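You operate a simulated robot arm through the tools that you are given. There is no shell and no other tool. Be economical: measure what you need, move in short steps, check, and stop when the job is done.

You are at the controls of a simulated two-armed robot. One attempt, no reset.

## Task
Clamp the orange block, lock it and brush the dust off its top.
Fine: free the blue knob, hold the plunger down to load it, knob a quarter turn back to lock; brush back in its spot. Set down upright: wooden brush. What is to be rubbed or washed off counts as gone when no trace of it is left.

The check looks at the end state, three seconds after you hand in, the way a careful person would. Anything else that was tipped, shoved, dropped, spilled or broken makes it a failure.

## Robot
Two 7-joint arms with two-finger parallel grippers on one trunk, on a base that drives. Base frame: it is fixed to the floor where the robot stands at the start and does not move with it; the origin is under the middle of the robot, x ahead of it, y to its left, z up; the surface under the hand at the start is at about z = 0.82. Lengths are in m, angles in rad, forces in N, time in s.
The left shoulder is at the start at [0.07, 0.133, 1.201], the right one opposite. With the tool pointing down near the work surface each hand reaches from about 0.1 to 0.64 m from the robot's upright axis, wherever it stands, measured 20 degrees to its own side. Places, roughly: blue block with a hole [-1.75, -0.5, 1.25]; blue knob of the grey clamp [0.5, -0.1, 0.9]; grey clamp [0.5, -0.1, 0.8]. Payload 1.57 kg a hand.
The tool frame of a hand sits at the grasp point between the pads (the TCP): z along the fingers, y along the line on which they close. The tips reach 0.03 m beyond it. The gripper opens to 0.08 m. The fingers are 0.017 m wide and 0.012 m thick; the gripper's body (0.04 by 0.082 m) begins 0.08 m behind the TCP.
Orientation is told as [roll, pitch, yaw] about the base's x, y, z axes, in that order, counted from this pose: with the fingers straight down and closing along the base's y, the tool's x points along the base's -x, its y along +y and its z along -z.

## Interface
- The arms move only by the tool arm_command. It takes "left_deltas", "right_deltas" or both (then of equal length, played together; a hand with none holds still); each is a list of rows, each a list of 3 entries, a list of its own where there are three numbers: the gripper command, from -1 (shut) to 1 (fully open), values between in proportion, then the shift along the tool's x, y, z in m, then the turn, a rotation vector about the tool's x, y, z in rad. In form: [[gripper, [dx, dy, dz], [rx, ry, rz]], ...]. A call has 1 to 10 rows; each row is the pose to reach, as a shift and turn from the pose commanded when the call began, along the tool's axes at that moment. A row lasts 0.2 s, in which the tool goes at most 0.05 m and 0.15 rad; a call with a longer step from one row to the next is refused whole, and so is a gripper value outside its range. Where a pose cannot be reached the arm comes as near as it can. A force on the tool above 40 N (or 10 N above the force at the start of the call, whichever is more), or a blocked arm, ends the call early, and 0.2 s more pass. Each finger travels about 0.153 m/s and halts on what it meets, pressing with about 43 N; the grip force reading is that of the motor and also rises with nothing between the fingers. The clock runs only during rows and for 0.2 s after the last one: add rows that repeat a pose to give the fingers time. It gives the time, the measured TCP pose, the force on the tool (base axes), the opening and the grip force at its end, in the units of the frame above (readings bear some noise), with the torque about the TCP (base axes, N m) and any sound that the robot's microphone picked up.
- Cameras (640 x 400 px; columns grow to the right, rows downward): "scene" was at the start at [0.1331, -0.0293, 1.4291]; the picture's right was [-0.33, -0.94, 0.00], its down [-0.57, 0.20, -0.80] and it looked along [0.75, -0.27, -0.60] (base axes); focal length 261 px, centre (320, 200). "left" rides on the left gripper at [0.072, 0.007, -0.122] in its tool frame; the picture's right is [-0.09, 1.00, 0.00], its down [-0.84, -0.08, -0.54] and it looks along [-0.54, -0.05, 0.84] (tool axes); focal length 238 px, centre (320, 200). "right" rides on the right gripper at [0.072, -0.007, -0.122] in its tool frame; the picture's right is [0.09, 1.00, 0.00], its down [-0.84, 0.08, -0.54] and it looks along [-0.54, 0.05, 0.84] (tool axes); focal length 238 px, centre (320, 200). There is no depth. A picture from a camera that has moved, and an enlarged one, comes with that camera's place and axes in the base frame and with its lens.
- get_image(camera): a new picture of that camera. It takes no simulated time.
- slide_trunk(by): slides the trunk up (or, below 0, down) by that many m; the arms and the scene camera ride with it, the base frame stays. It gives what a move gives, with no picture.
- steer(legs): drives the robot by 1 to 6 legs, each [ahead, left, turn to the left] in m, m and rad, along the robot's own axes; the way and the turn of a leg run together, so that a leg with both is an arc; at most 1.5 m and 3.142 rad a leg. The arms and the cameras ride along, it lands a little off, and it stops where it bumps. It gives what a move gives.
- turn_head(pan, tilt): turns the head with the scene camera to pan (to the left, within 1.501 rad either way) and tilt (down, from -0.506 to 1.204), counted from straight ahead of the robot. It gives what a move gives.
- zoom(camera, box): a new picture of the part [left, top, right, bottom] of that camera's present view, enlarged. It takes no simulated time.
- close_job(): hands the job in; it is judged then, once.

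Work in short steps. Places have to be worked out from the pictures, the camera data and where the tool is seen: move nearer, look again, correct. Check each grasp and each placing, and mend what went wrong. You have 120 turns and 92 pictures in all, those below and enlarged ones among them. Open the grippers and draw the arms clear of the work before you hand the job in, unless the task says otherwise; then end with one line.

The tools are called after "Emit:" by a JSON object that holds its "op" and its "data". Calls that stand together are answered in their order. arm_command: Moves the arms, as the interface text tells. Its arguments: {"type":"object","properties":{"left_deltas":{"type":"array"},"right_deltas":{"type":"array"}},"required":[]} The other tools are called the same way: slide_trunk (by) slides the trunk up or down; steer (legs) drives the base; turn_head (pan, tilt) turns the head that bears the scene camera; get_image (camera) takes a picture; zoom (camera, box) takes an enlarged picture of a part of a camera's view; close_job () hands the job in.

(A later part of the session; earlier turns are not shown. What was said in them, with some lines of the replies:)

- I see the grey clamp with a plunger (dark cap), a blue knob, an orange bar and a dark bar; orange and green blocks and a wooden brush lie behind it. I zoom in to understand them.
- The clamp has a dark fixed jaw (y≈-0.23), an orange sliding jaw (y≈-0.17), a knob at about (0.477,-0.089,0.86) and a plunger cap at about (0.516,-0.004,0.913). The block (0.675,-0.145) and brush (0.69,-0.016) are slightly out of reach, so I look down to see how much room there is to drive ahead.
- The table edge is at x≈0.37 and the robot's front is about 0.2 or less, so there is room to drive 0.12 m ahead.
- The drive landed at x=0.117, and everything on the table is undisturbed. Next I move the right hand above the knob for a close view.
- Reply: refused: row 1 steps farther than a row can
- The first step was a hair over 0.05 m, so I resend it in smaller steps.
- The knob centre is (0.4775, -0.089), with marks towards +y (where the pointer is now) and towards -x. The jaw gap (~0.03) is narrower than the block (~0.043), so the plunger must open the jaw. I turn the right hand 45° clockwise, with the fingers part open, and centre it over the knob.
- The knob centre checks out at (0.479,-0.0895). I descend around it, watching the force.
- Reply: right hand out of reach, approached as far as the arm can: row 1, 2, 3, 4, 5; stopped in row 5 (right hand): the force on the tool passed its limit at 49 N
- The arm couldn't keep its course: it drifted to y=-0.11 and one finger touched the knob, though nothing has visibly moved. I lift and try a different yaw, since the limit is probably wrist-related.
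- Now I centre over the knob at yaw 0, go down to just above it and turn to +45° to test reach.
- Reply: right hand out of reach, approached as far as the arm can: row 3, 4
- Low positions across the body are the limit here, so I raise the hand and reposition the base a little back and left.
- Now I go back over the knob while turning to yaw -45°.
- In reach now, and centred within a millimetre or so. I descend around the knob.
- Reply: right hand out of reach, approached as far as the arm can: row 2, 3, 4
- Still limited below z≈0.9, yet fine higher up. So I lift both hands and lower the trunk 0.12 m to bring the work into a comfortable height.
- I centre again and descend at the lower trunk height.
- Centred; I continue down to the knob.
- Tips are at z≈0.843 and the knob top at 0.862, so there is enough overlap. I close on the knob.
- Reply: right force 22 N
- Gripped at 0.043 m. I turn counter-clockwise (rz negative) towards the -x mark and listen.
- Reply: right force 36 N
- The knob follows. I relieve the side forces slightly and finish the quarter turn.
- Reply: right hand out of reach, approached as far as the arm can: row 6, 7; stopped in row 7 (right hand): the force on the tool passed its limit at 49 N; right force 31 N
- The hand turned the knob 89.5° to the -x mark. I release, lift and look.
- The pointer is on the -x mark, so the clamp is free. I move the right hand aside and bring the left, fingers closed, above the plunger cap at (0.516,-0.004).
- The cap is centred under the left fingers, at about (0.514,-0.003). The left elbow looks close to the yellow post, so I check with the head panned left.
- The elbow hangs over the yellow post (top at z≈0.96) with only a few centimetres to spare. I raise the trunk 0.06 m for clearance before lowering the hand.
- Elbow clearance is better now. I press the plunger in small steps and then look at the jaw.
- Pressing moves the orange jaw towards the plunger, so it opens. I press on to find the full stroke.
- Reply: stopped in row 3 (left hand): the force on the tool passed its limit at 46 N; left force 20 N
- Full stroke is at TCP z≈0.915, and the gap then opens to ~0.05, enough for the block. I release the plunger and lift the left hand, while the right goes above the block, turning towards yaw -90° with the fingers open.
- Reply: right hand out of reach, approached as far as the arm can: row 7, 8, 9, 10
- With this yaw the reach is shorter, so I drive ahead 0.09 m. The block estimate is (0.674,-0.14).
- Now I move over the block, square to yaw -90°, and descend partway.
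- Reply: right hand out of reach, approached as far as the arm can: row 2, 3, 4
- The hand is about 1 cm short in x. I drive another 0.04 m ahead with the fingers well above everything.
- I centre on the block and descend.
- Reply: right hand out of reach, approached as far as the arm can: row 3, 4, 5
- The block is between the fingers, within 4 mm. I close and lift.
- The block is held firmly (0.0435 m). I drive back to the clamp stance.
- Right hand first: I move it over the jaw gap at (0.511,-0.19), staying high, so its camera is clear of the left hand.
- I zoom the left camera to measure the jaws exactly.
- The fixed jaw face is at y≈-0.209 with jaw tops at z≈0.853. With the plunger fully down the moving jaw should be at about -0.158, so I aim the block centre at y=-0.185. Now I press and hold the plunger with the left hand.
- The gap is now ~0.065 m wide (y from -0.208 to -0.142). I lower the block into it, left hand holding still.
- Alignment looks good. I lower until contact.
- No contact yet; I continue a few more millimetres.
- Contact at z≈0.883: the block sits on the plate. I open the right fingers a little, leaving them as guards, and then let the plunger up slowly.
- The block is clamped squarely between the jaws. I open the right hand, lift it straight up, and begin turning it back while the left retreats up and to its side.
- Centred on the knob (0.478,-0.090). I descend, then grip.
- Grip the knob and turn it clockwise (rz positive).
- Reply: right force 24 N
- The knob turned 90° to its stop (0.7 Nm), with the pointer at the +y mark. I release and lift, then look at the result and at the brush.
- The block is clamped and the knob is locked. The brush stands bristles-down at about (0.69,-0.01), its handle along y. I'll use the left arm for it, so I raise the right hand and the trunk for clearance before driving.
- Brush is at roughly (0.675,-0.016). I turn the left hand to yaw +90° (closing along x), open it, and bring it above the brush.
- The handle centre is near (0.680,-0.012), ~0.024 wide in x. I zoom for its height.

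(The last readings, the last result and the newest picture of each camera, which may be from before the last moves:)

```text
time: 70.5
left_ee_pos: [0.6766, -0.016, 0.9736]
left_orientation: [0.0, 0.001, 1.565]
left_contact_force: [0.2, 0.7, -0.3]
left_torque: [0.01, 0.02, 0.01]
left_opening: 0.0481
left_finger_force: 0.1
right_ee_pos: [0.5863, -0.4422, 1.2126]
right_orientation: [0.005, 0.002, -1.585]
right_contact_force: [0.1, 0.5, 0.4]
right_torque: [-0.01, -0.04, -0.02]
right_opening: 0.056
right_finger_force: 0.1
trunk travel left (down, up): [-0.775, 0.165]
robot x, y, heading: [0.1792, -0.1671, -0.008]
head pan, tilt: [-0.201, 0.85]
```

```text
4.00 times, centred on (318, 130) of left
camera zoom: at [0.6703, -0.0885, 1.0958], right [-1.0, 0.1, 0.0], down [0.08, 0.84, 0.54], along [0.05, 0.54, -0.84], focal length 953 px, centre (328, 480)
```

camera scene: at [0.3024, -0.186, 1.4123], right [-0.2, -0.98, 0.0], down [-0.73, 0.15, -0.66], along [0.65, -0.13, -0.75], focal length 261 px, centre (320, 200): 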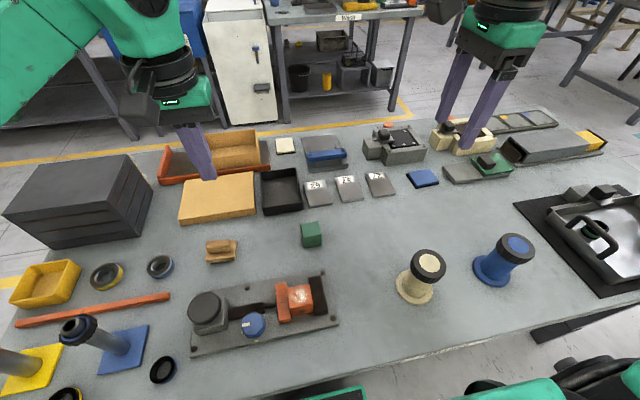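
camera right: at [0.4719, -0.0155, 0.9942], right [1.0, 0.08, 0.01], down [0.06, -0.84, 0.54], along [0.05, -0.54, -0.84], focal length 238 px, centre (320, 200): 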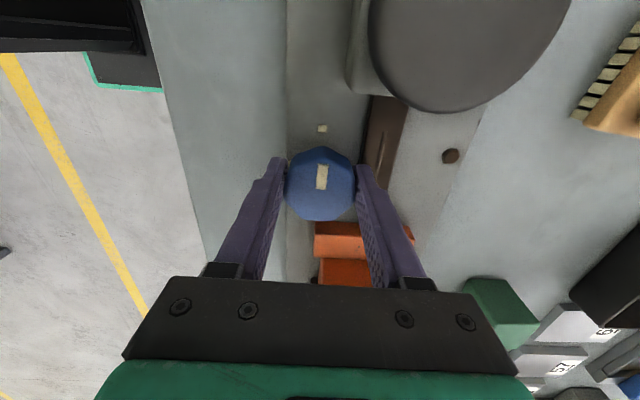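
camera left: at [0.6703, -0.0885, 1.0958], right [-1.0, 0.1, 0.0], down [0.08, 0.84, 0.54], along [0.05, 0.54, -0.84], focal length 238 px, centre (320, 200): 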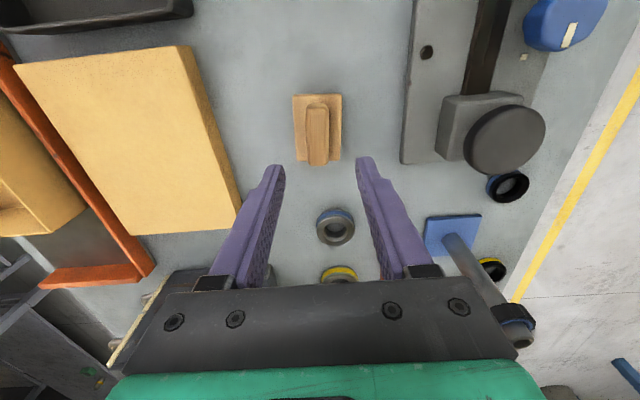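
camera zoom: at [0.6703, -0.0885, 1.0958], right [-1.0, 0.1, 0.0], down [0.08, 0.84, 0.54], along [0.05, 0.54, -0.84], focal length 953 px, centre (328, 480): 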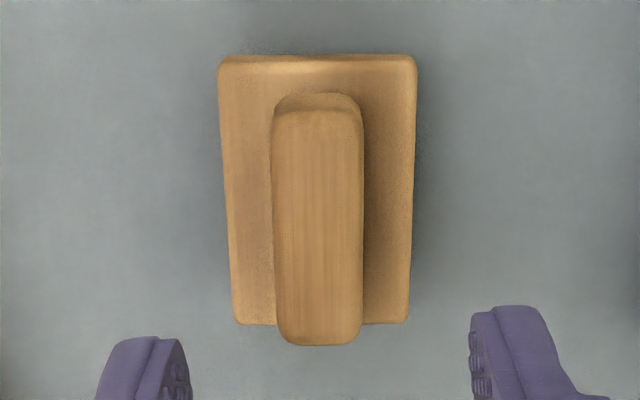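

Slab top is z≈0.845 and handle top ≈0.868, with the brush turned about 5° clockwise. I match that yaw and descend to TCP z≈0.880.

Emit:
{"op": "arm_command", "data": {"left_deltas": [[0.2, [-0.003, -0.003, 0.03], [0, 0, 0.09]], [0.2, [-0.003, -0.003, 0.06], [0, 0, 0.09]], [0.2, [-0.003, -0.003, 0.08], [0, 0, 0.09]], [0.2, [-0.003, -0.003, 0.093], [0, 0, 0.09]], [0.2, [-0.003, -0.003, 0.093], [0, 0, 0.09]]]}}

Emit:
{"op": "get_image", "data": {"camera": "left"}}

```text
time: 71.7
left_ee_pos: [0.6812, -0.0111, 0.8793]
left_orientation: [-0.001, 0.0, 1.474]
left_contact_force: [0.1, 1.1, -0.3]
left_torque: [0.0, -0.01, 0.0]
left_opening: 0.0483
left_finger_force: 0.0
right_ee_pos: [0.587, -0.4419, 1.2131]
right_orientation: [0.004, 0.002, -1.587]
right_contact_force: [0.0, -0.1, 0.6]
right_torque: [0.01, 0.0, -0.01]
right_opening: 0.0562
right_finger_force: 0.1
trunk travel left (down, up): [-0.775, 0.165]
robot x, y, heading: [0.1776, -0.1679, -0.004]
head pan, tilt: [-0.201, 0.85]
```

```text
38 pictures are left
camera left: at [0.6676, -0.083, 1.0], right [-0.98, 0.19, 0.0], down [0.16, 0.83, 0.54], along [0.1, 0.53, -0.84], focal length 238 px, centre (320, 200)
```

left: 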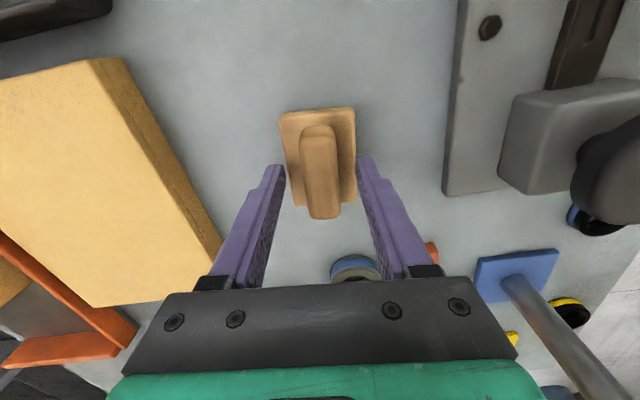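

Aligned with the handle. I close and lift a little.

Emit:
{"op": "arm_command", "data": {"left_deltas": [[-0.4, [0, 0, 0], [0, 0, 0]], [-0.8, [0, 0, 0], [0, 0, 0]], [-0.8, [0, 0, 0], [0, 0, 0]], [-0.8, [0, 0, 0], [0, 0, 0]]]}}

Emit:
{"op": "arm_command", "data": {"left_deltas": [[-0.8, [0, 0, -0.03], [0, 0, 0]], [-0.8, [0, 0, -0.07], [0, 0, 0]], [-0.8, [0, 0, -0.11], [0, 0, 0]], [-0.8, [0, 0, -0.13], [0, 0, 0]], [-0.8, [0, 0, -0.13], [0, 0, 0]]]}}

Emit:
{"op": "get_image", "data": {"camera": "left"}}

Emit:
{"op": "get_image", "data": {"camera": "scene"}}

```text
time: 72.7
left_ee_pos: [0.6813, -0.0109, 0.878]
left_orientation: [-0.002, -0.001, 1.474]
left_contact_force: [0.1, 0.8, 1.1]
left_torque: [0.01, 0.0, -0.01]
left_opening: 0.0211
left_finger_force: 34.1
right_ee_pos: [0.5873, -0.4417, 1.2123]
right_orientation: [0.004, 0.001, -1.585]
right_contact_force: [0.8, -0.2, -0.8]
right_torque: [0.01, 0.0, 0.02]
right_opening: 0.0562
right_finger_force: 0.0
trunk travel left (down, up): [-0.775, 0.165]
robot x, y, heading: [0.1784, -0.167, -0.011]
head pan, tilt: [-0.201, 0.85]
```

```text
time: 73.9
left_ee_pos: [0.68, -0.0129, 1.0107]
left_orientation: [-0.001, 0.0, 1.474]
left_contact_force: [0.4, 0.3, -0.7]
left_torque: [0.01, 0.01, -0.01]
left_opening: 0.0214
left_finger_force: 33.6
right_ee_pos: [0.588, -0.4417, 1.2135]
right_orientation: [0.004, 0.002, -1.586]
right_contact_force: [0.2, 0.4, 0.2]
right_torque: [-0.04, 0.03, -0.03]
right_opening: 0.056
right_finger_force: 0.1
trunk travel left (down, up): [-0.775, 0.165]
robot x, y, heading: [0.1774, -0.1647, -0.006]
head pan, tilt: [-0.201, 0.85]
```

```text
37 pictures are left
camera left: at [0.6671, -0.0849, 1.1321], right [-0.98, 0.19, 0.0], down [0.16, 0.83, 0.54], along [0.1, 0.53, -0.84], focal length 238 px, centre (320, 200)
```

left: 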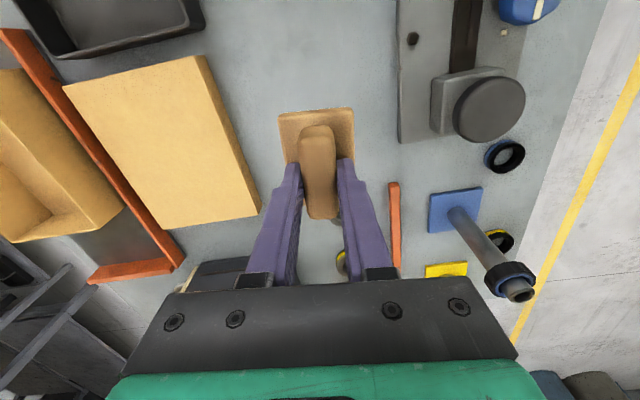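

```text
36 pictures are left
camera scene: at [0.3055, -0.1848, 1.412], right [-0.2, -0.98, 0.0], down [-0.74, 0.15, -0.66], along [0.65, -0.13, -0.75], focal length 261 px, centre (320, 200)
```

scene: 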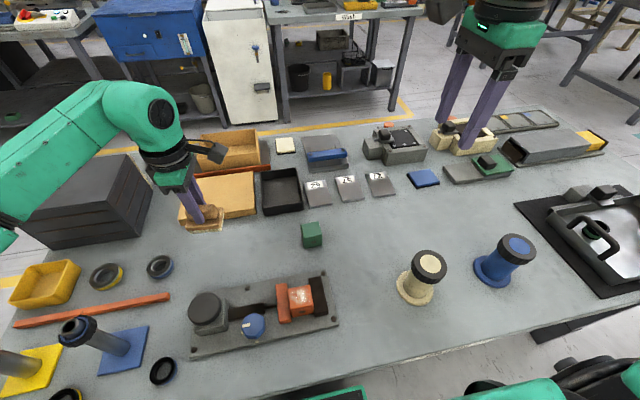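

The brush is held. Its bristle tips are 0.058 m below the TCP, so brushing the block top (z≈0.877) means TCP z≈0.935. I drive so the block lies on the left arm's side.

Emit:
{"op": "steer", "data": {"legs": [[-0.12, -0.18, 0]]}}

Emit:
{"op": "get_image", "data": {"camera": "left"}}

Emit:
{"op": "get_image", "data": {"camera": "scene"}}

```text
time: 75.6
left_ee_pos: [0.5617, -0.1873, 1.0098]
left_orientation: [0.001, 0.0, 1.472]
left_contact_force: [-0.1, 0.4, -1.2]
left_torque: [-0.03, 0.01, 0.01]
left_opening: 0.0209
left_finger_force: 34.4
right_ee_pos: [0.4666, -0.6158, 1.2136]
right_orientation: [0.002, 0.0, -1.591]
right_contact_force: [-1.2, 0.5, -0.4]
right_torque: [0.0, 0.0, 0.0]
right_opening: 0.0558
right_finger_force: 0.2
trunk travel left (down, up): [-0.775, 0.165]
robot x, y, heading: [0.057, -0.3402, -0.008]
head pan, tilt: [-0.201, 0.85]
```

```text
35 pictures are left
camera left: at [0.5491, -0.2588, 1.131], right [-0.98, 0.19, 0.0], down [0.16, 0.83, 0.54], along [0.1, 0.53, -0.84], focal length 238 px, centre (320, 200)
```

left: 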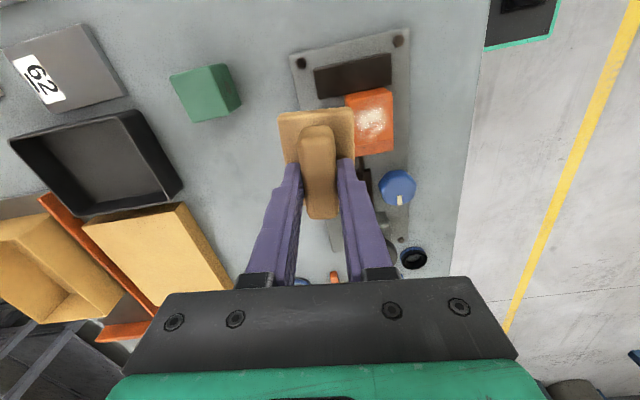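

```text
34 pictures are left
camera scene: at [0.1873, -0.3574, 1.4118], right [-0.21, -0.98, 0.0], down [-0.74, 0.15, -0.66], along [0.64, -0.14, -0.75], focal length 261 px, centre (320, 200)
```

scene: 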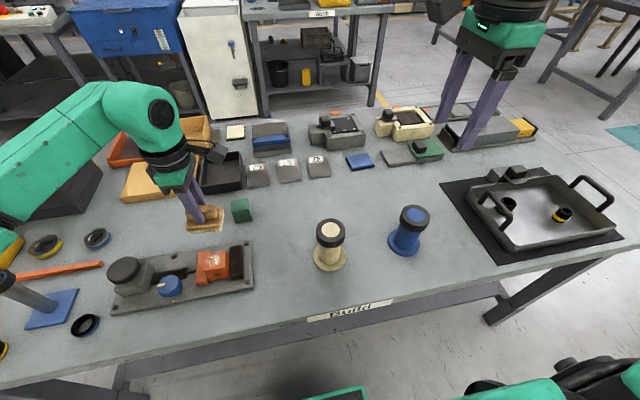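

The block top centre is (0.507,-0.186). I lower the brush just past the block's +x side, then sweep along -x across the top at TCP z≈0.936.

Emit:
{"op": "arm_command", "data": {"left_deltas": [[-0.8, [-0.003, -0.004, 0.03], [0, 0, 0]], [-0.8, [-0.003, -0.004, 0.06], [0, 0, 0]], [-0.8, [-0.003, -0.004, 0.074], [0, 0, 0]], [-0.8, [-0.001, 0.02, 0.074], [0, 0, 0]], [-0.8, [0.001, 0.04, 0.074], [0, 0, 0]], [-0.8, [0.003, 0.06, 0.074], [0, 0, 0]], [-0.8, [0.005, 0.08, 0.074], [0, 0, 0]], [-0.8, [0.007, 0.1, 0.074], [0, 0, 0]], [-0.8, [0.0084, 0.115, 0.074], [0, 0, 0]], [-0.8, [0.0084, 0.115, 0.074], [0, 0, 0]]]}}

Emit:
{"op": "get_image", "data": {"camera": "left"}}

```text
time: 76.7
left_ee_pos: [0.5524, -0.1826, 0.9401]
left_orientation: [-0.037, 0.002, 1.485]
left_contact_force: [23.0, -0.8, -8.2]
left_torque: [0.12, -1.42, 0.64]
left_opening: 0.0214
left_finger_force: 34.1
right_ee_pos: [0.4725, -0.6166, 1.2113]
right_orientation: [0.0, 0.0, -1.59]
right_contact_force: [-0.8, 0.2, -0.3]
right_torque: [0.01, -0.02, 0.0]
right_opening: 0.056
right_finger_force: 0.1
trunk travel left (down, up): [-0.775, 0.165]
robot x, y, heading: [0.059, -0.3377, -0.014]
head pan, tilt: [-0.201, 0.85]
stopped in row 5 (left hand): the force on the tool passed its limit at 46 N (the readings are from after the stop); the commanded pose is now the measured one
```

```text
33 pictures are left
camera left: at [0.5356, -0.2547, 1.0602], right [-0.98, 0.18, -0.04], down [0.13, 0.83, 0.54], along [0.13, 0.53, -0.84], focal length 238 px, centre (320, 200)
```

left: 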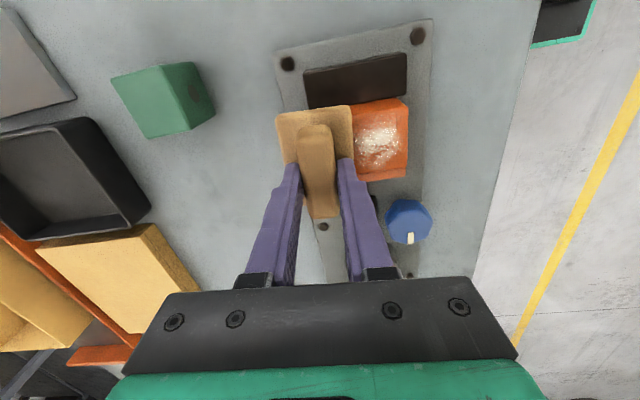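

The bristles met the block's side, so they reach lower than I estimated. I back off, rise 15 mm, restore the orientation and inspect.

Emit:
{"op": "arm_command", "data": {"left_deltas": [[-0.8, [0, -0.015, 0], [0, -0.037, 0]], [-0.8, [0, -0.015, -0.02], [0, -0.037, 0]], [-0.8, [0, -0.015, -0.05], [0, -0.037, 0]], [-0.8, [0, -0.015, -0.05], [0, -0.037, 0]]]}}

Emit:
{"op": "get_image", "data": {"camera": "left"}}

Emit:
{"op": "zoom", "data": {"camera": "scene", "box": [90, 170, 290, 330]}}

```text
time: 77.7
left_ee_pos: [0.5594, -0.1871, 0.9896]
left_orientation: [-0.03, -0.037, 1.481]
left_contact_force: [-0.1, -1.2, -1.7]
left_torque: [0.01, 0.0, -0.01]
left_opening: 0.0213
left_finger_force: 34.2
right_ee_pos: [0.4679, -0.6168, 1.2125]
right_orientation: [0.004, 0.001, -1.59]
right_contact_force: [-0.2, 0.7, 0.1]
right_torque: [-0.02, 0.03, 0.03]
right_opening: 0.0561
right_finger_force: 0.0
trunk travel left (down, up): [-0.775, 0.165]
robot x, y, heading: [0.0619, -0.343, -0.007]
head pan, tilt: [-0.201, 0.85]
```

```text
32 pictures are left
camera left: at [0.5431, -0.2622, 1.1086], right [-0.98, 0.18, -0.03], down [0.13, 0.81, 0.57], along [0.12, 0.56, -0.82], focal length 238 px, centre (320, 200)
```

left: 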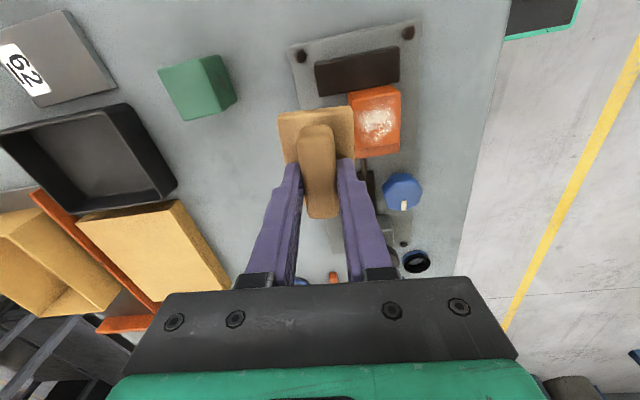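

```text
2.50 times, centred on (190, 250) of scene
camera zoom: at [0.1861, -0.3596, 1.412], right [-0.21, -0.98, 0.0], down [-0.74, 0.16, -0.66], along [0.65, -0.14, -0.75], focal length 652 px, centre (645, 75)
```

zoom: 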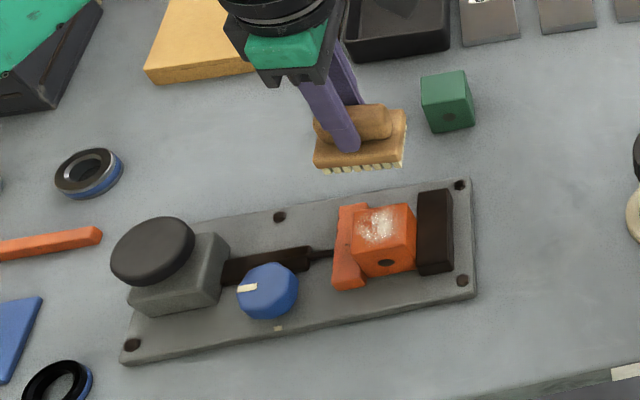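

The block still sits well in the clamp. I correct the tilt, go over the block from above and come down gently to find contact.

Emit:
{"op": "arm_command", "data": {"left_deltas": [[-0.8, [0, 0.01, -0.01], [-0.03, 0.037, 0]], [-0.8, [0.001, 0.04, -0.01], [-0.03, 0.037, 0]], [-0.8, [0.0017, 0.052, 0.015], [-0.03, 0.037, 0]], [-0.8, [0.0017, 0.052, 0.035], [-0.03, 0.037, 0]], [-0.8, [0.0017, 0.052, 0.04], [-0.03, 0.037, 0]], [-0.8, [0.0017, 0.052, 0.043], [-0.03, 0.037, 0]], [-0.8, [0.0017, 0.052, 0.043], [-0.03, 0.037, 0]]]}}

```text
time: 79.3
left_ee_pos: [0.5081, -0.1817, 0.9452]
left_orientation: [0.002, 0.002, 1.481]
left_contact_force: [-0.3, 0.4, -0.3]
left_torque: [-0.02, -0.01, 0.03]
left_opening: 0.021
left_finger_force: 34.6
right_ee_pos: [0.4682, -0.6192, 1.2133]
right_orientation: [0.003, 0.003, -1.59]
right_contact_force: [1.0, 0.2, -0.4]
right_torque: [-0.02, 0.01, 0.01]
right_opening: 0.0559
right_finger_force: 0.1
trunk travel left (down, up): [-0.775, 0.165]
robot x, y, heading: [0.0604, -0.3425, -0.007]
head pan, tilt: [-0.201, 0.85]
```

Emit:
{"op": "arm_command", "data": {"left_deltas": [[-0.8, [0, 0, 0.002], [0, 0, 0]], [-0.8, [0, 0, 0.004], [0, 0, 0]], [-0.8, [0, 0, 0.006], [0, 0, 0]], [-0.8, [0, 0, 0.006], [0, 0, 0]]]}}

```text
time: 80.3
left_ee_pos: [0.508, -0.1824, 0.9443]
left_orientation: [-0.009, 0.0, 1.484]
left_contact_force: [8.1, 7.2, 35.7]
left_torque: [0.29, -0.34, 0.03]
left_opening: 0.0213
left_finger_force: 34.7
right_ee_pos: [0.464, -0.6188, 1.2146]
right_orientation: [0.008, 0.002, -1.59]
right_contact_force: [0.3, -0.3, -0.2]
right_torque: [0.0, 0.03, 0.02]
right_opening: 0.056
right_finger_force: 0.1
trunk travel left (down, up): [-0.775, 0.165]
robot x, y, heading: [0.0613, -0.3405, -0.007]
head pan, tilt: [-0.201, 0.85]
```

Contact is at TCP z≈0.9445. I ease to a light pressure and scrub back and forth along x, staying on the block.

Emit:
{"op": "arm_command", "data": {"left_deltas": [[-0.8, [0, 0, -0.0045], [0, 0, 0]], [-0.8, [0.001, 0.015, -0.0045], [0, 0, 0]], [-0.8, [0.0025, 0.03, -0.0045], [0, 0, 0]], [-0.8, [0.001, 0.015, -0.0045], [0, 0, 0]], [-0.8, [0, 0, -0.0045], [0, 0, 0]], [-0.8, [-0.001, -0.015, -0.0045], [0, 0, 0]], [-0.8, [-0.0025, -0.03, -0.0045], [0, 0, 0]], [-0.8, [-0.001, -0.015, -0.0045], [0, 0, 0]], [-0.8, [0, 0, -0.0045], [0, 0, 0]]]}}

Emit:
{"op": "arm_command", "data": {"left_deltas": [[-0.8, [0, 0, -0.02], [0, 0, 0]], [-0.8, [-0.002, -0.03, -0.04], [0, 0, 0]], [-0.8, [-0.006, -0.07, -0.04], [0, 0, 0]], [-0.8, [-0.006, -0.07, -0.04], [0, 0, 0]]]}}

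Emit:
{"op": "zoom", "data": {"camera": "scene", "box": [90, 170, 290, 330]}}

Emit:
{"op": "get_image", "data": {"camera": "left"}}

```text
time: 82.3
left_ee_pos: [0.5088, -0.179, 0.9456]
left_orientation: [0.0, 0.002, 1.481]
left_contact_force: [-0.9, -1.1, -0.6]
left_torque: [0.03, -0.02, 0.02]
left_opening: 0.021
left_finger_force: 34.4
right_ee_pos: [0.4662, -0.6176, 1.2135]
right_orientation: [0.005, 0.001, -1.591]
right_contact_force: [-0.1, 0.2, 0.2]
right_torque: [-0.03, 0.01, 0.04]
right_opening: 0.0558
right_finger_force: 0.0
trunk travel left (down, up): [-0.775, 0.165]
robot x, y, heading: [0.0604, -0.3441, -0.01]
head pan, tilt: [-0.201, 0.85]
```

```text
time: 83.3
left_ee_pos: [0.5791, -0.1807, 0.9831]
left_orientation: [0.0, 0.004, 1.481]
left_contact_force: [-0.6, -0.7, -1.1]
left_torque: [0.03, -0.01, 0.0]
left_opening: 0.0209
left_finger_force: 34.6
right_ee_pos: [0.4667, -0.6176, 1.2131]
right_orientation: [0.004, 0.001, -1.591]
right_contact_force: [-0.4, -0.4, 0.1]
right_torque: [-0.01, -0.02, 0.01]
right_opening: 0.0562
right_finger_force: 0.1
trunk travel left (down, up): [-0.775, 0.165]
robot x, y, heading: [0.0604, -0.3428, -0.007]
head pan, tilt: [-0.201, 0.85]
```

```text
2.50 times, centred on (190, 250) of scene
camera zoom: at [0.1853, -0.3591, 1.4121], right [-0.21, -0.98, 0.0], down [-0.73, 0.16, -0.66], along [0.65, -0.14, -0.75], focal length 652 px, centre (645, 75)
```

zoom: 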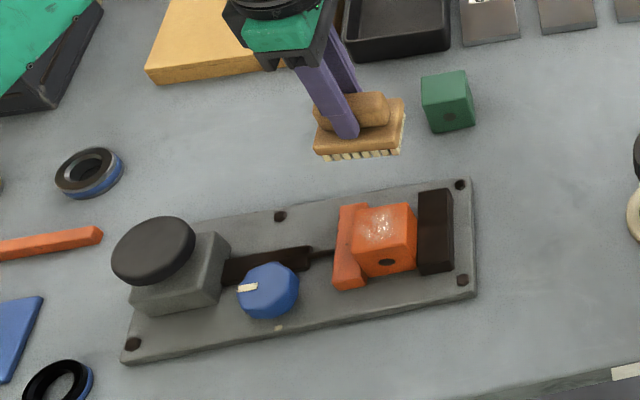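

```text
29 pictures are left
camera left: at [0.5665, -0.2526, 1.1051], right [-0.98, 0.18, 0.0], down [0.15, 0.83, 0.54], along [0.1, 0.53, -0.84], focal length 238 px, centre (320, 200)
```

left: 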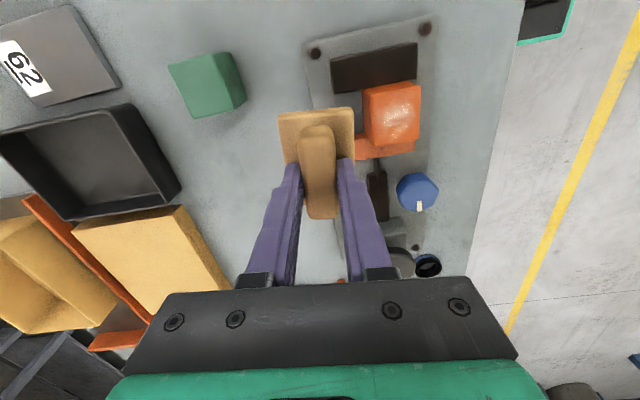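

Most of the dust is gone but traces remain. I repeat with firmer pressure and more strokes.

Emit:
{"op": "arm_command", "data": {"left_deltas": [[-0.8, [0.006, 0.035, 0], [0, 0, 0]], [-0.8, [0.0104, 0.071, 0.01], [0, 0, 0]], [-0.8, [0.0104, 0.071, 0.035], [0, 0, 0]], [-0.8, [0.0104, 0.071, 0.041], [0, 0, 0]], [-0.8, [0.0114, 0.086, 0.041], [0, 0, 0]], [-0.8, [0.013, 0.1, 0.041], [0, 0, 0]], [-0.8, [0.011, 0.08, 0.041], [0, 0, 0]], [-0.8, [0.009, 0.06, 0.041], [0, 0, 0]], [-0.8, [0.0075, 0.042, 0.041], [0, 0, 0]], [-0.8, [0.009, 0.06, 0.041], [0, 0, 0]]]}}

Emit:
{"op": "arm_command", "data": {"left_deltas": [[-0.8, [0.002, 0.02, 0.0005], [0, 0, 0]], [-0.8, [0.004, 0.038, 0.0005], [0, 0, 0]], [-0.8, [0.002, 0.02, 0.0005], [0, 0, 0]], [-0.8, [0.0, 0.0, 0.0005], [0, 0, 0]], [-0.8, [-0.001, -0.015, 0.0005], [0, 0, 0]], [-0.8, [-0.004, 0.0, 0.0005], [0, 0, 0]], [-0.8, [-0.003, 0.02, 0.0005], [0, 0, 0]], [-0.8, [-0.002, 0.038, 0.0005], [0, 0, 0]], [-0.8, [0.006, 0.02, 0.0005], [0, 0, 0]], [-0.8, [0.005, 0.0, 0.0005], [0, 0, 0]]]}}

Emit:
{"op": "arm_command", "data": {"left_deltas": [[-0.8, [0, 0, -0.02], [0, 0, 0]], [-0.8, [-0.002, -0.03, -0.04], [0, 0, 0]], [-0.8, [-0.006, -0.065, -0.04], [0, 0, 0]], [-0.8, [-0.006, -0.065, -0.04], [0, 0, 0]]]}}

Emit:
{"op": "zoom", "data": {"camera": "left", "box": [290, 20, 450, 180]}}

```text
time: 85.5
left_ee_pos: [0.5186, -0.1868, 0.9437]
left_orientation: [-0.005, 0.004, 1.482]
left_contact_force: [6.2, 0.2, 17.8]
left_torque: [-0.21, -0.2, 0.09]
left_opening: 0.0212
left_finger_force: 34.5
right_ee_pos: [0.4664, -0.6186, 1.2138]
right_orientation: [0.007, 0.002, -1.591]
right_contact_force: [0.2, 0.0, -0.4]
right_torque: [-0.01, 0.01, -0.03]
right_opening: 0.0563
right_finger_force: 0.0
trunk travel left (down, up): [-0.775, 0.165]
robot x, y, heading: [0.0598, -0.3419, -0.006]
head pan, tilt: [-0.201, 0.85]
```

```text
time: 87.7
left_ee_pos: [0.5171, -0.1901, 0.9436]
left_orientation: [0.001, -0.001, 1.481]
left_contact_force: [-0.9, -1.3, 0.3]
left_torque: [-0.06, -0.01, -0.04]
left_opening: 0.0209
left_finger_force: 34.3
right_ee_pos: [0.4673, -0.619, 1.2121]
right_orientation: [0.004, 0.002, -1.589]
right_contact_force: [-0.7, 0.1, 0.3]
right_torque: [0.0, 0.04, 0.01]
right_opening: 0.056
right_finger_force: 0.0
trunk travel left (down, up): [-0.775, 0.165]
robot x, y, heading: [0.0578, -0.3384, -0.009]
head pan, tilt: [-0.201, 0.85]
```

```text
time: 88.7
left_ee_pos: [0.5811, -0.1887, 0.9843]
left_orientation: [0.0, 0.001, 1.482]
left_contact_force: [0.2, 0.1, 0.4]
left_torque: [0.0, 0.01, 0.02]
left_opening: 0.021
left_finger_force: 33.5
right_ee_pos: [0.4673, -0.6167, 1.2138]
right_orientation: [0.005, 0.001, -1.591]
right_contact_force: [0.6, -0.5, 0.2]
right_torque: [0.01, 0.02, 0.02]
right_opening: 0.056
right_finger_force: 0.2
trunk travel left (down, up): [-0.775, 0.165]
robot x, y, heading: [0.0572, -0.3453, -0.01]
head pan, tilt: [-0.201, 0.85]
```

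```text
2.50 times, centred on (370, 100) of left
camera zoom: at [0.5686, -0.2608, 1.1059], right [-0.98, 0.18, 0.0], down [0.15, 0.83, 0.54], along [0.1, 0.53, -0.84], focal length 596 px, centre (195, 450)
```

zoom: 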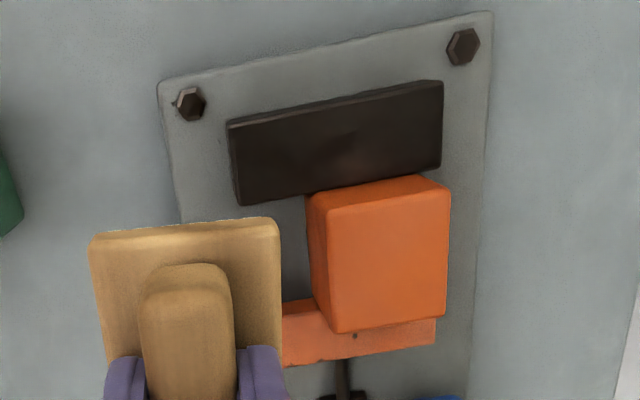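

The block top is clean. Now I take the brush back: raise it, then drive to where I picked it up.

Emit:
{"op": "arm_command", "data": {"left_deltas": [[-0.8, [0, 0, -0.03], [0, 0, 0]], [-0.8, [0, 0, -0.04], [0, 0, 0]], [-0.8, [0, 0, -0.04], [0, 0, 0]]]}}

Emit:
{"op": "steer", "data": {"legs": [[0.12, 0, 0], [0, 0.176, 0]]}}

Emit:
{"op": "zoom", "data": {"camera": "scene", "box": [150, 180, 350, 360]}}

```text
time: 89.5
left_ee_pos: [0.5822, -0.1902, 1.023]
left_orientation: [0.0, 0.003, 1.483]
left_contact_force: [0.8, -0.1, -1.0]
left_torque: [-0.03, 0.0, -0.01]
left_opening: 0.021
left_finger_force: 34.2
right_ee_pos: [0.467, -0.6176, 1.2135]
right_orientation: [0.004, 0.001, -1.59]
right_contact_force: [-0.4, -0.6, -0.5]
right_torque: [0.0, 0.02, -0.02]
right_opening: 0.0561
right_finger_force: 0.0
trunk travel left (down, up): [-0.775, 0.165]
robot x, y, heading: [0.0605, -0.341, -0.008]
head pan, tilt: [-0.201, 0.85]
```

```text
time: 91.8
left_ee_pos: [0.7044, -0.0152, 1.0237]
left_orientation: [0.0, -0.002, 1.478]
left_contact_force: [0.0, -0.8, -0.7]
left_torque: [0.06, -0.01, 0.01]
left_opening: 0.0212
left_finger_force: 34.0
right_ee_pos: [0.5891, -0.4435, 1.2111]
right_orientation: [0.003, 0.006, -1.594]
right_contact_force: [0.1, -0.6, 1.0]
right_torque: [-0.02, 0.01, 0.01]
right_opening: 0.0562
right_finger_force: 0.0
trunk travel left (down, up): [-0.775, 0.165]
robot x, y, heading: [0.1813, -0.1627, -0.012]
head pan, tilt: [-0.201, 0.85]
```

```text
2.22 times, centred on (250, 270) of scene
camera zoom: at [0.309, -0.1851, 1.412], right [-0.21, -0.98, 0.0], down [-0.73, 0.16, -0.66], along [0.65, -0.14, -0.75], focal length 579 px, centre (476, 44)
```

zoom: 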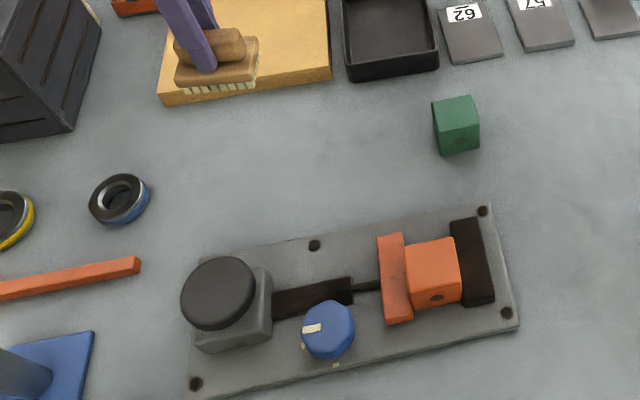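

Block clean, clamped and locked. I lower the brush over its original spot (0.681,-0.011).

Emit:
{"op": "arm_command", "data": {"left_deltas": [[-0.8, [-0.0022, 0.0233, 0.01], [0, 0, 0]], [-0.8, [-0.0022, 0.0233, 0.05], [0, 0, 0]], [-0.8, [-0.0022, 0.0233, 0.09], [0, 0, 0]], [-0.8, [-0.0022, 0.0233, 0.12], [0, 0, 0]], [-0.8, [-0.0022, 0.0233, 0.132], [0, 0, 0]], [-0.8, [-0.0022, 0.0233, 0.138], [0, 0, 0]], [-0.8, [-0.0022, 0.0233, 0.138], [0, 0, 0]]]}}

```text
time: 93.5
left_ee_pos: [0.684, -0.0098, 0.8826]
left_orientation: [0.0, 0.001, 1.478]
left_contact_force: [0.6, 0.7, -0.8]
left_torque: [0.0, 0.02, 0.01]
left_opening: 0.0212
left_finger_force: 34.5
right_ee_pos: [0.5896, -0.4408, 1.2128]
right_orientation: [0.004, 0.001, -1.594]
right_contact_force: [0.1, 0.4, 0.1]
right_torque: [0.02, -0.01, 0.04]
right_opening: 0.0558
right_finger_force: 0.0
trunk travel left (down, up): [-0.775, 0.165]
robot x, y, heading: [0.1819, -0.1665, -0.01]
head pan, tilt: [-0.201, 0.85]
```

I shift 2.5 mm in -x and lower the last millimetres to contact.

Emit:
{"op": "arm_command", "data": {"left_deltas": [[-0.8, [0.001, 0.0025, 0.001], [0, 0, 0]], [-0.8, [0.001, 0.0025, 0.003], [0, 0, 0]], [-0.8, [0.001, 0.0025, 0.005], [0, 0, 0]], [-0.8, [0.001, 0.0025, 0.005], [0, 0, 0]]]}}

```text
time: 94.5
left_ee_pos: [0.6812, -0.0094, 0.8785]
left_orientation: [0.001, 0.002, 1.479]
left_contact_force: [0.1, 0.2, -0.6]
left_torque: [0.01, 0.01, 0.0]
left_opening: 0.0209
left_finger_force: 34.4
right_ee_pos: [0.5897, -0.4412, 1.2116]
right_orientation: [0.004, 0.003, -1.593]
right_contact_force: [-0.3, 0.7, -0.4]
right_torque: [0.01, 0.01, 0.0]
right_opening: 0.0561
right_finger_force: 0.1
trunk travel left (down, up): [-0.775, 0.165]
robot x, y, heading: [0.1833, -0.1653, -0.01]
head pan, tilt: [-0.201, 0.85]
```

Emit:
{"op": "arm_command", "data": {"left_deltas": [[-0.8, [0.0, 0.0, 0.001], [0, 0, 0]], [-0.8, [0.0, 0.0, 0.0025], [0, 0, 0]], [-0.8, [0.0, 0.0, 0.0025], [0, 0, 0]]]}}

```text
time: 95.2
left_ee_pos: [0.6809, -0.0086, 0.8778]
left_orientation: [0.0, 0.001, 1.478]
left_contact_force: [0.1, 1.0, 4.0]
left_torque: [-0.12, -0.01, 0.04]
left_opening: 0.021
left_finger_force: 34.5
right_ee_pos: [0.5884, -0.4408, 1.2127]
right_orientation: [0.003, 0.001, -1.592]
right_contact_force: [0.4, 0.0, -0.2]
right_torque: [-0.01, -0.01, -0.02]
right_opening: 0.0561
right_finger_force: 0.0
trunk travel left (down, up): [-0.775, 0.165]
robot x, y, heading: [0.1781, -0.1666, -0.004]
head pan, tilt: [-0.201, 0.85]
```

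Contact with the table (4 N) at the same height as when picked up. I release and lift straight up.

Emit:
{"op": "arm_command", "data": {"left_deltas": [[-0.3, [0, 0, 0], [0, 0, 0]], [0.2, [0, 0, 0], [0, 0, 0]], [0.2, [0, 0, 0], [0, 0, 0]], [0.2, [0, 0, -0.03], [0, 0, 0]], [0.2, [0, 0, -0.07], [0, 0, 0]], [0.2, [0, 0, -0.11], [0, 0, 0]], [0.2, [0, 0, -0.15], [0, 0, 0]], [0.6, [0, 0, -0.19], [0, 0, 0]], [1, [0, 0, -0.23], [0, 0, 0]], [1, [0, 0, -0.25], [0, 0, 0]]], "right_deltas": [[1, [0, 0, 0], [0, 0, 0]], [1, [0, 0, 0], [0, 0, 0]], [1, [0, 0, 0], [0, 0, 0]], [1, [0, 0, 0], [0, 0, 0]], [1, [0, 0, 0], [0, 0, 0]], [1, [0, 0, 0], [0, 0, 0]], [1, [0, 0, 0], [0, 0, 0]], [1, [0, 0, 0], [0, 0, 0]], [1, [0, 0, 0], [0, 0, 0]], [1, [0, 0, 0], [0, 0, 0]]]}}

Emit:
{"op": "get_image", "data": {"camera": "scene"}}

Emit:
{"op": "zoom", "data": {"camera": "scene", "box": [170, 220, 350, 360]}}

```text
time: 97.5
left_ee_pos: [0.6802, -0.011, 1.1273]
left_orientation: [0.0, 0.003, 1.478]
left_contact_force: [0.2, 0.2, 0.2]
left_torque: [-0.03, 0.01, -0.01]
left_opening: 0.0803
left_finger_force: 0.1
right_ee_pos: [0.589, -0.4408, 1.2133]
right_orientation: [0.003, 0.002, -1.593]
right_contact_force: [0.8, -0.3, 0.5]
right_torque: [-0.03, 0.02, 0.01]
right_opening: 0.0802
right_finger_force: 0.0
trunk travel left (down, up): [-0.775, 0.165]
robot x, y, heading: [0.1858, -0.1643, -0.006]
head pan, tilt: [-0.201, 0.85]
```

```text
26 pictures are left
camera scene: at [0.3091, -0.1822, 1.412], right [-0.21, -0.98, 0.0], down [-0.73, 0.16, -0.66], along [0.65, -0.14, -0.75], focal length 261 px, centre (320, 200)
```

scene: 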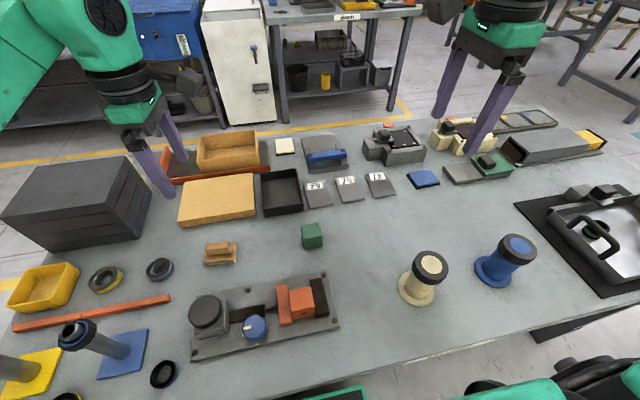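

```text
2.86 times, centred on (260, 290) of scene
camera zoom: at [0.3091, -0.1822, 1.412], right [-0.21, -0.98, 0.0], down [-0.73, 0.16, -0.66], along [0.65, -0.14, -0.75], focal length 745 px, centre (491, -57)
```

zoom: 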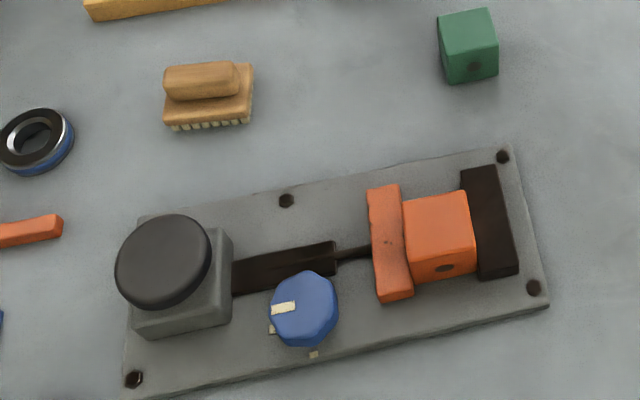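

The brush is upright in its spot, the block is clean and clamped, the knob points to its lock mark, and both grippers are open and clear. I hand the job in.

Emit:
{"op": "close_job", "data": {}}

```text
The job is handed in.
```

The orange block is clamped and locked with its top brushed clean, the wooden brush stands upright back in its spot, and both grippers are open and clear of the work.
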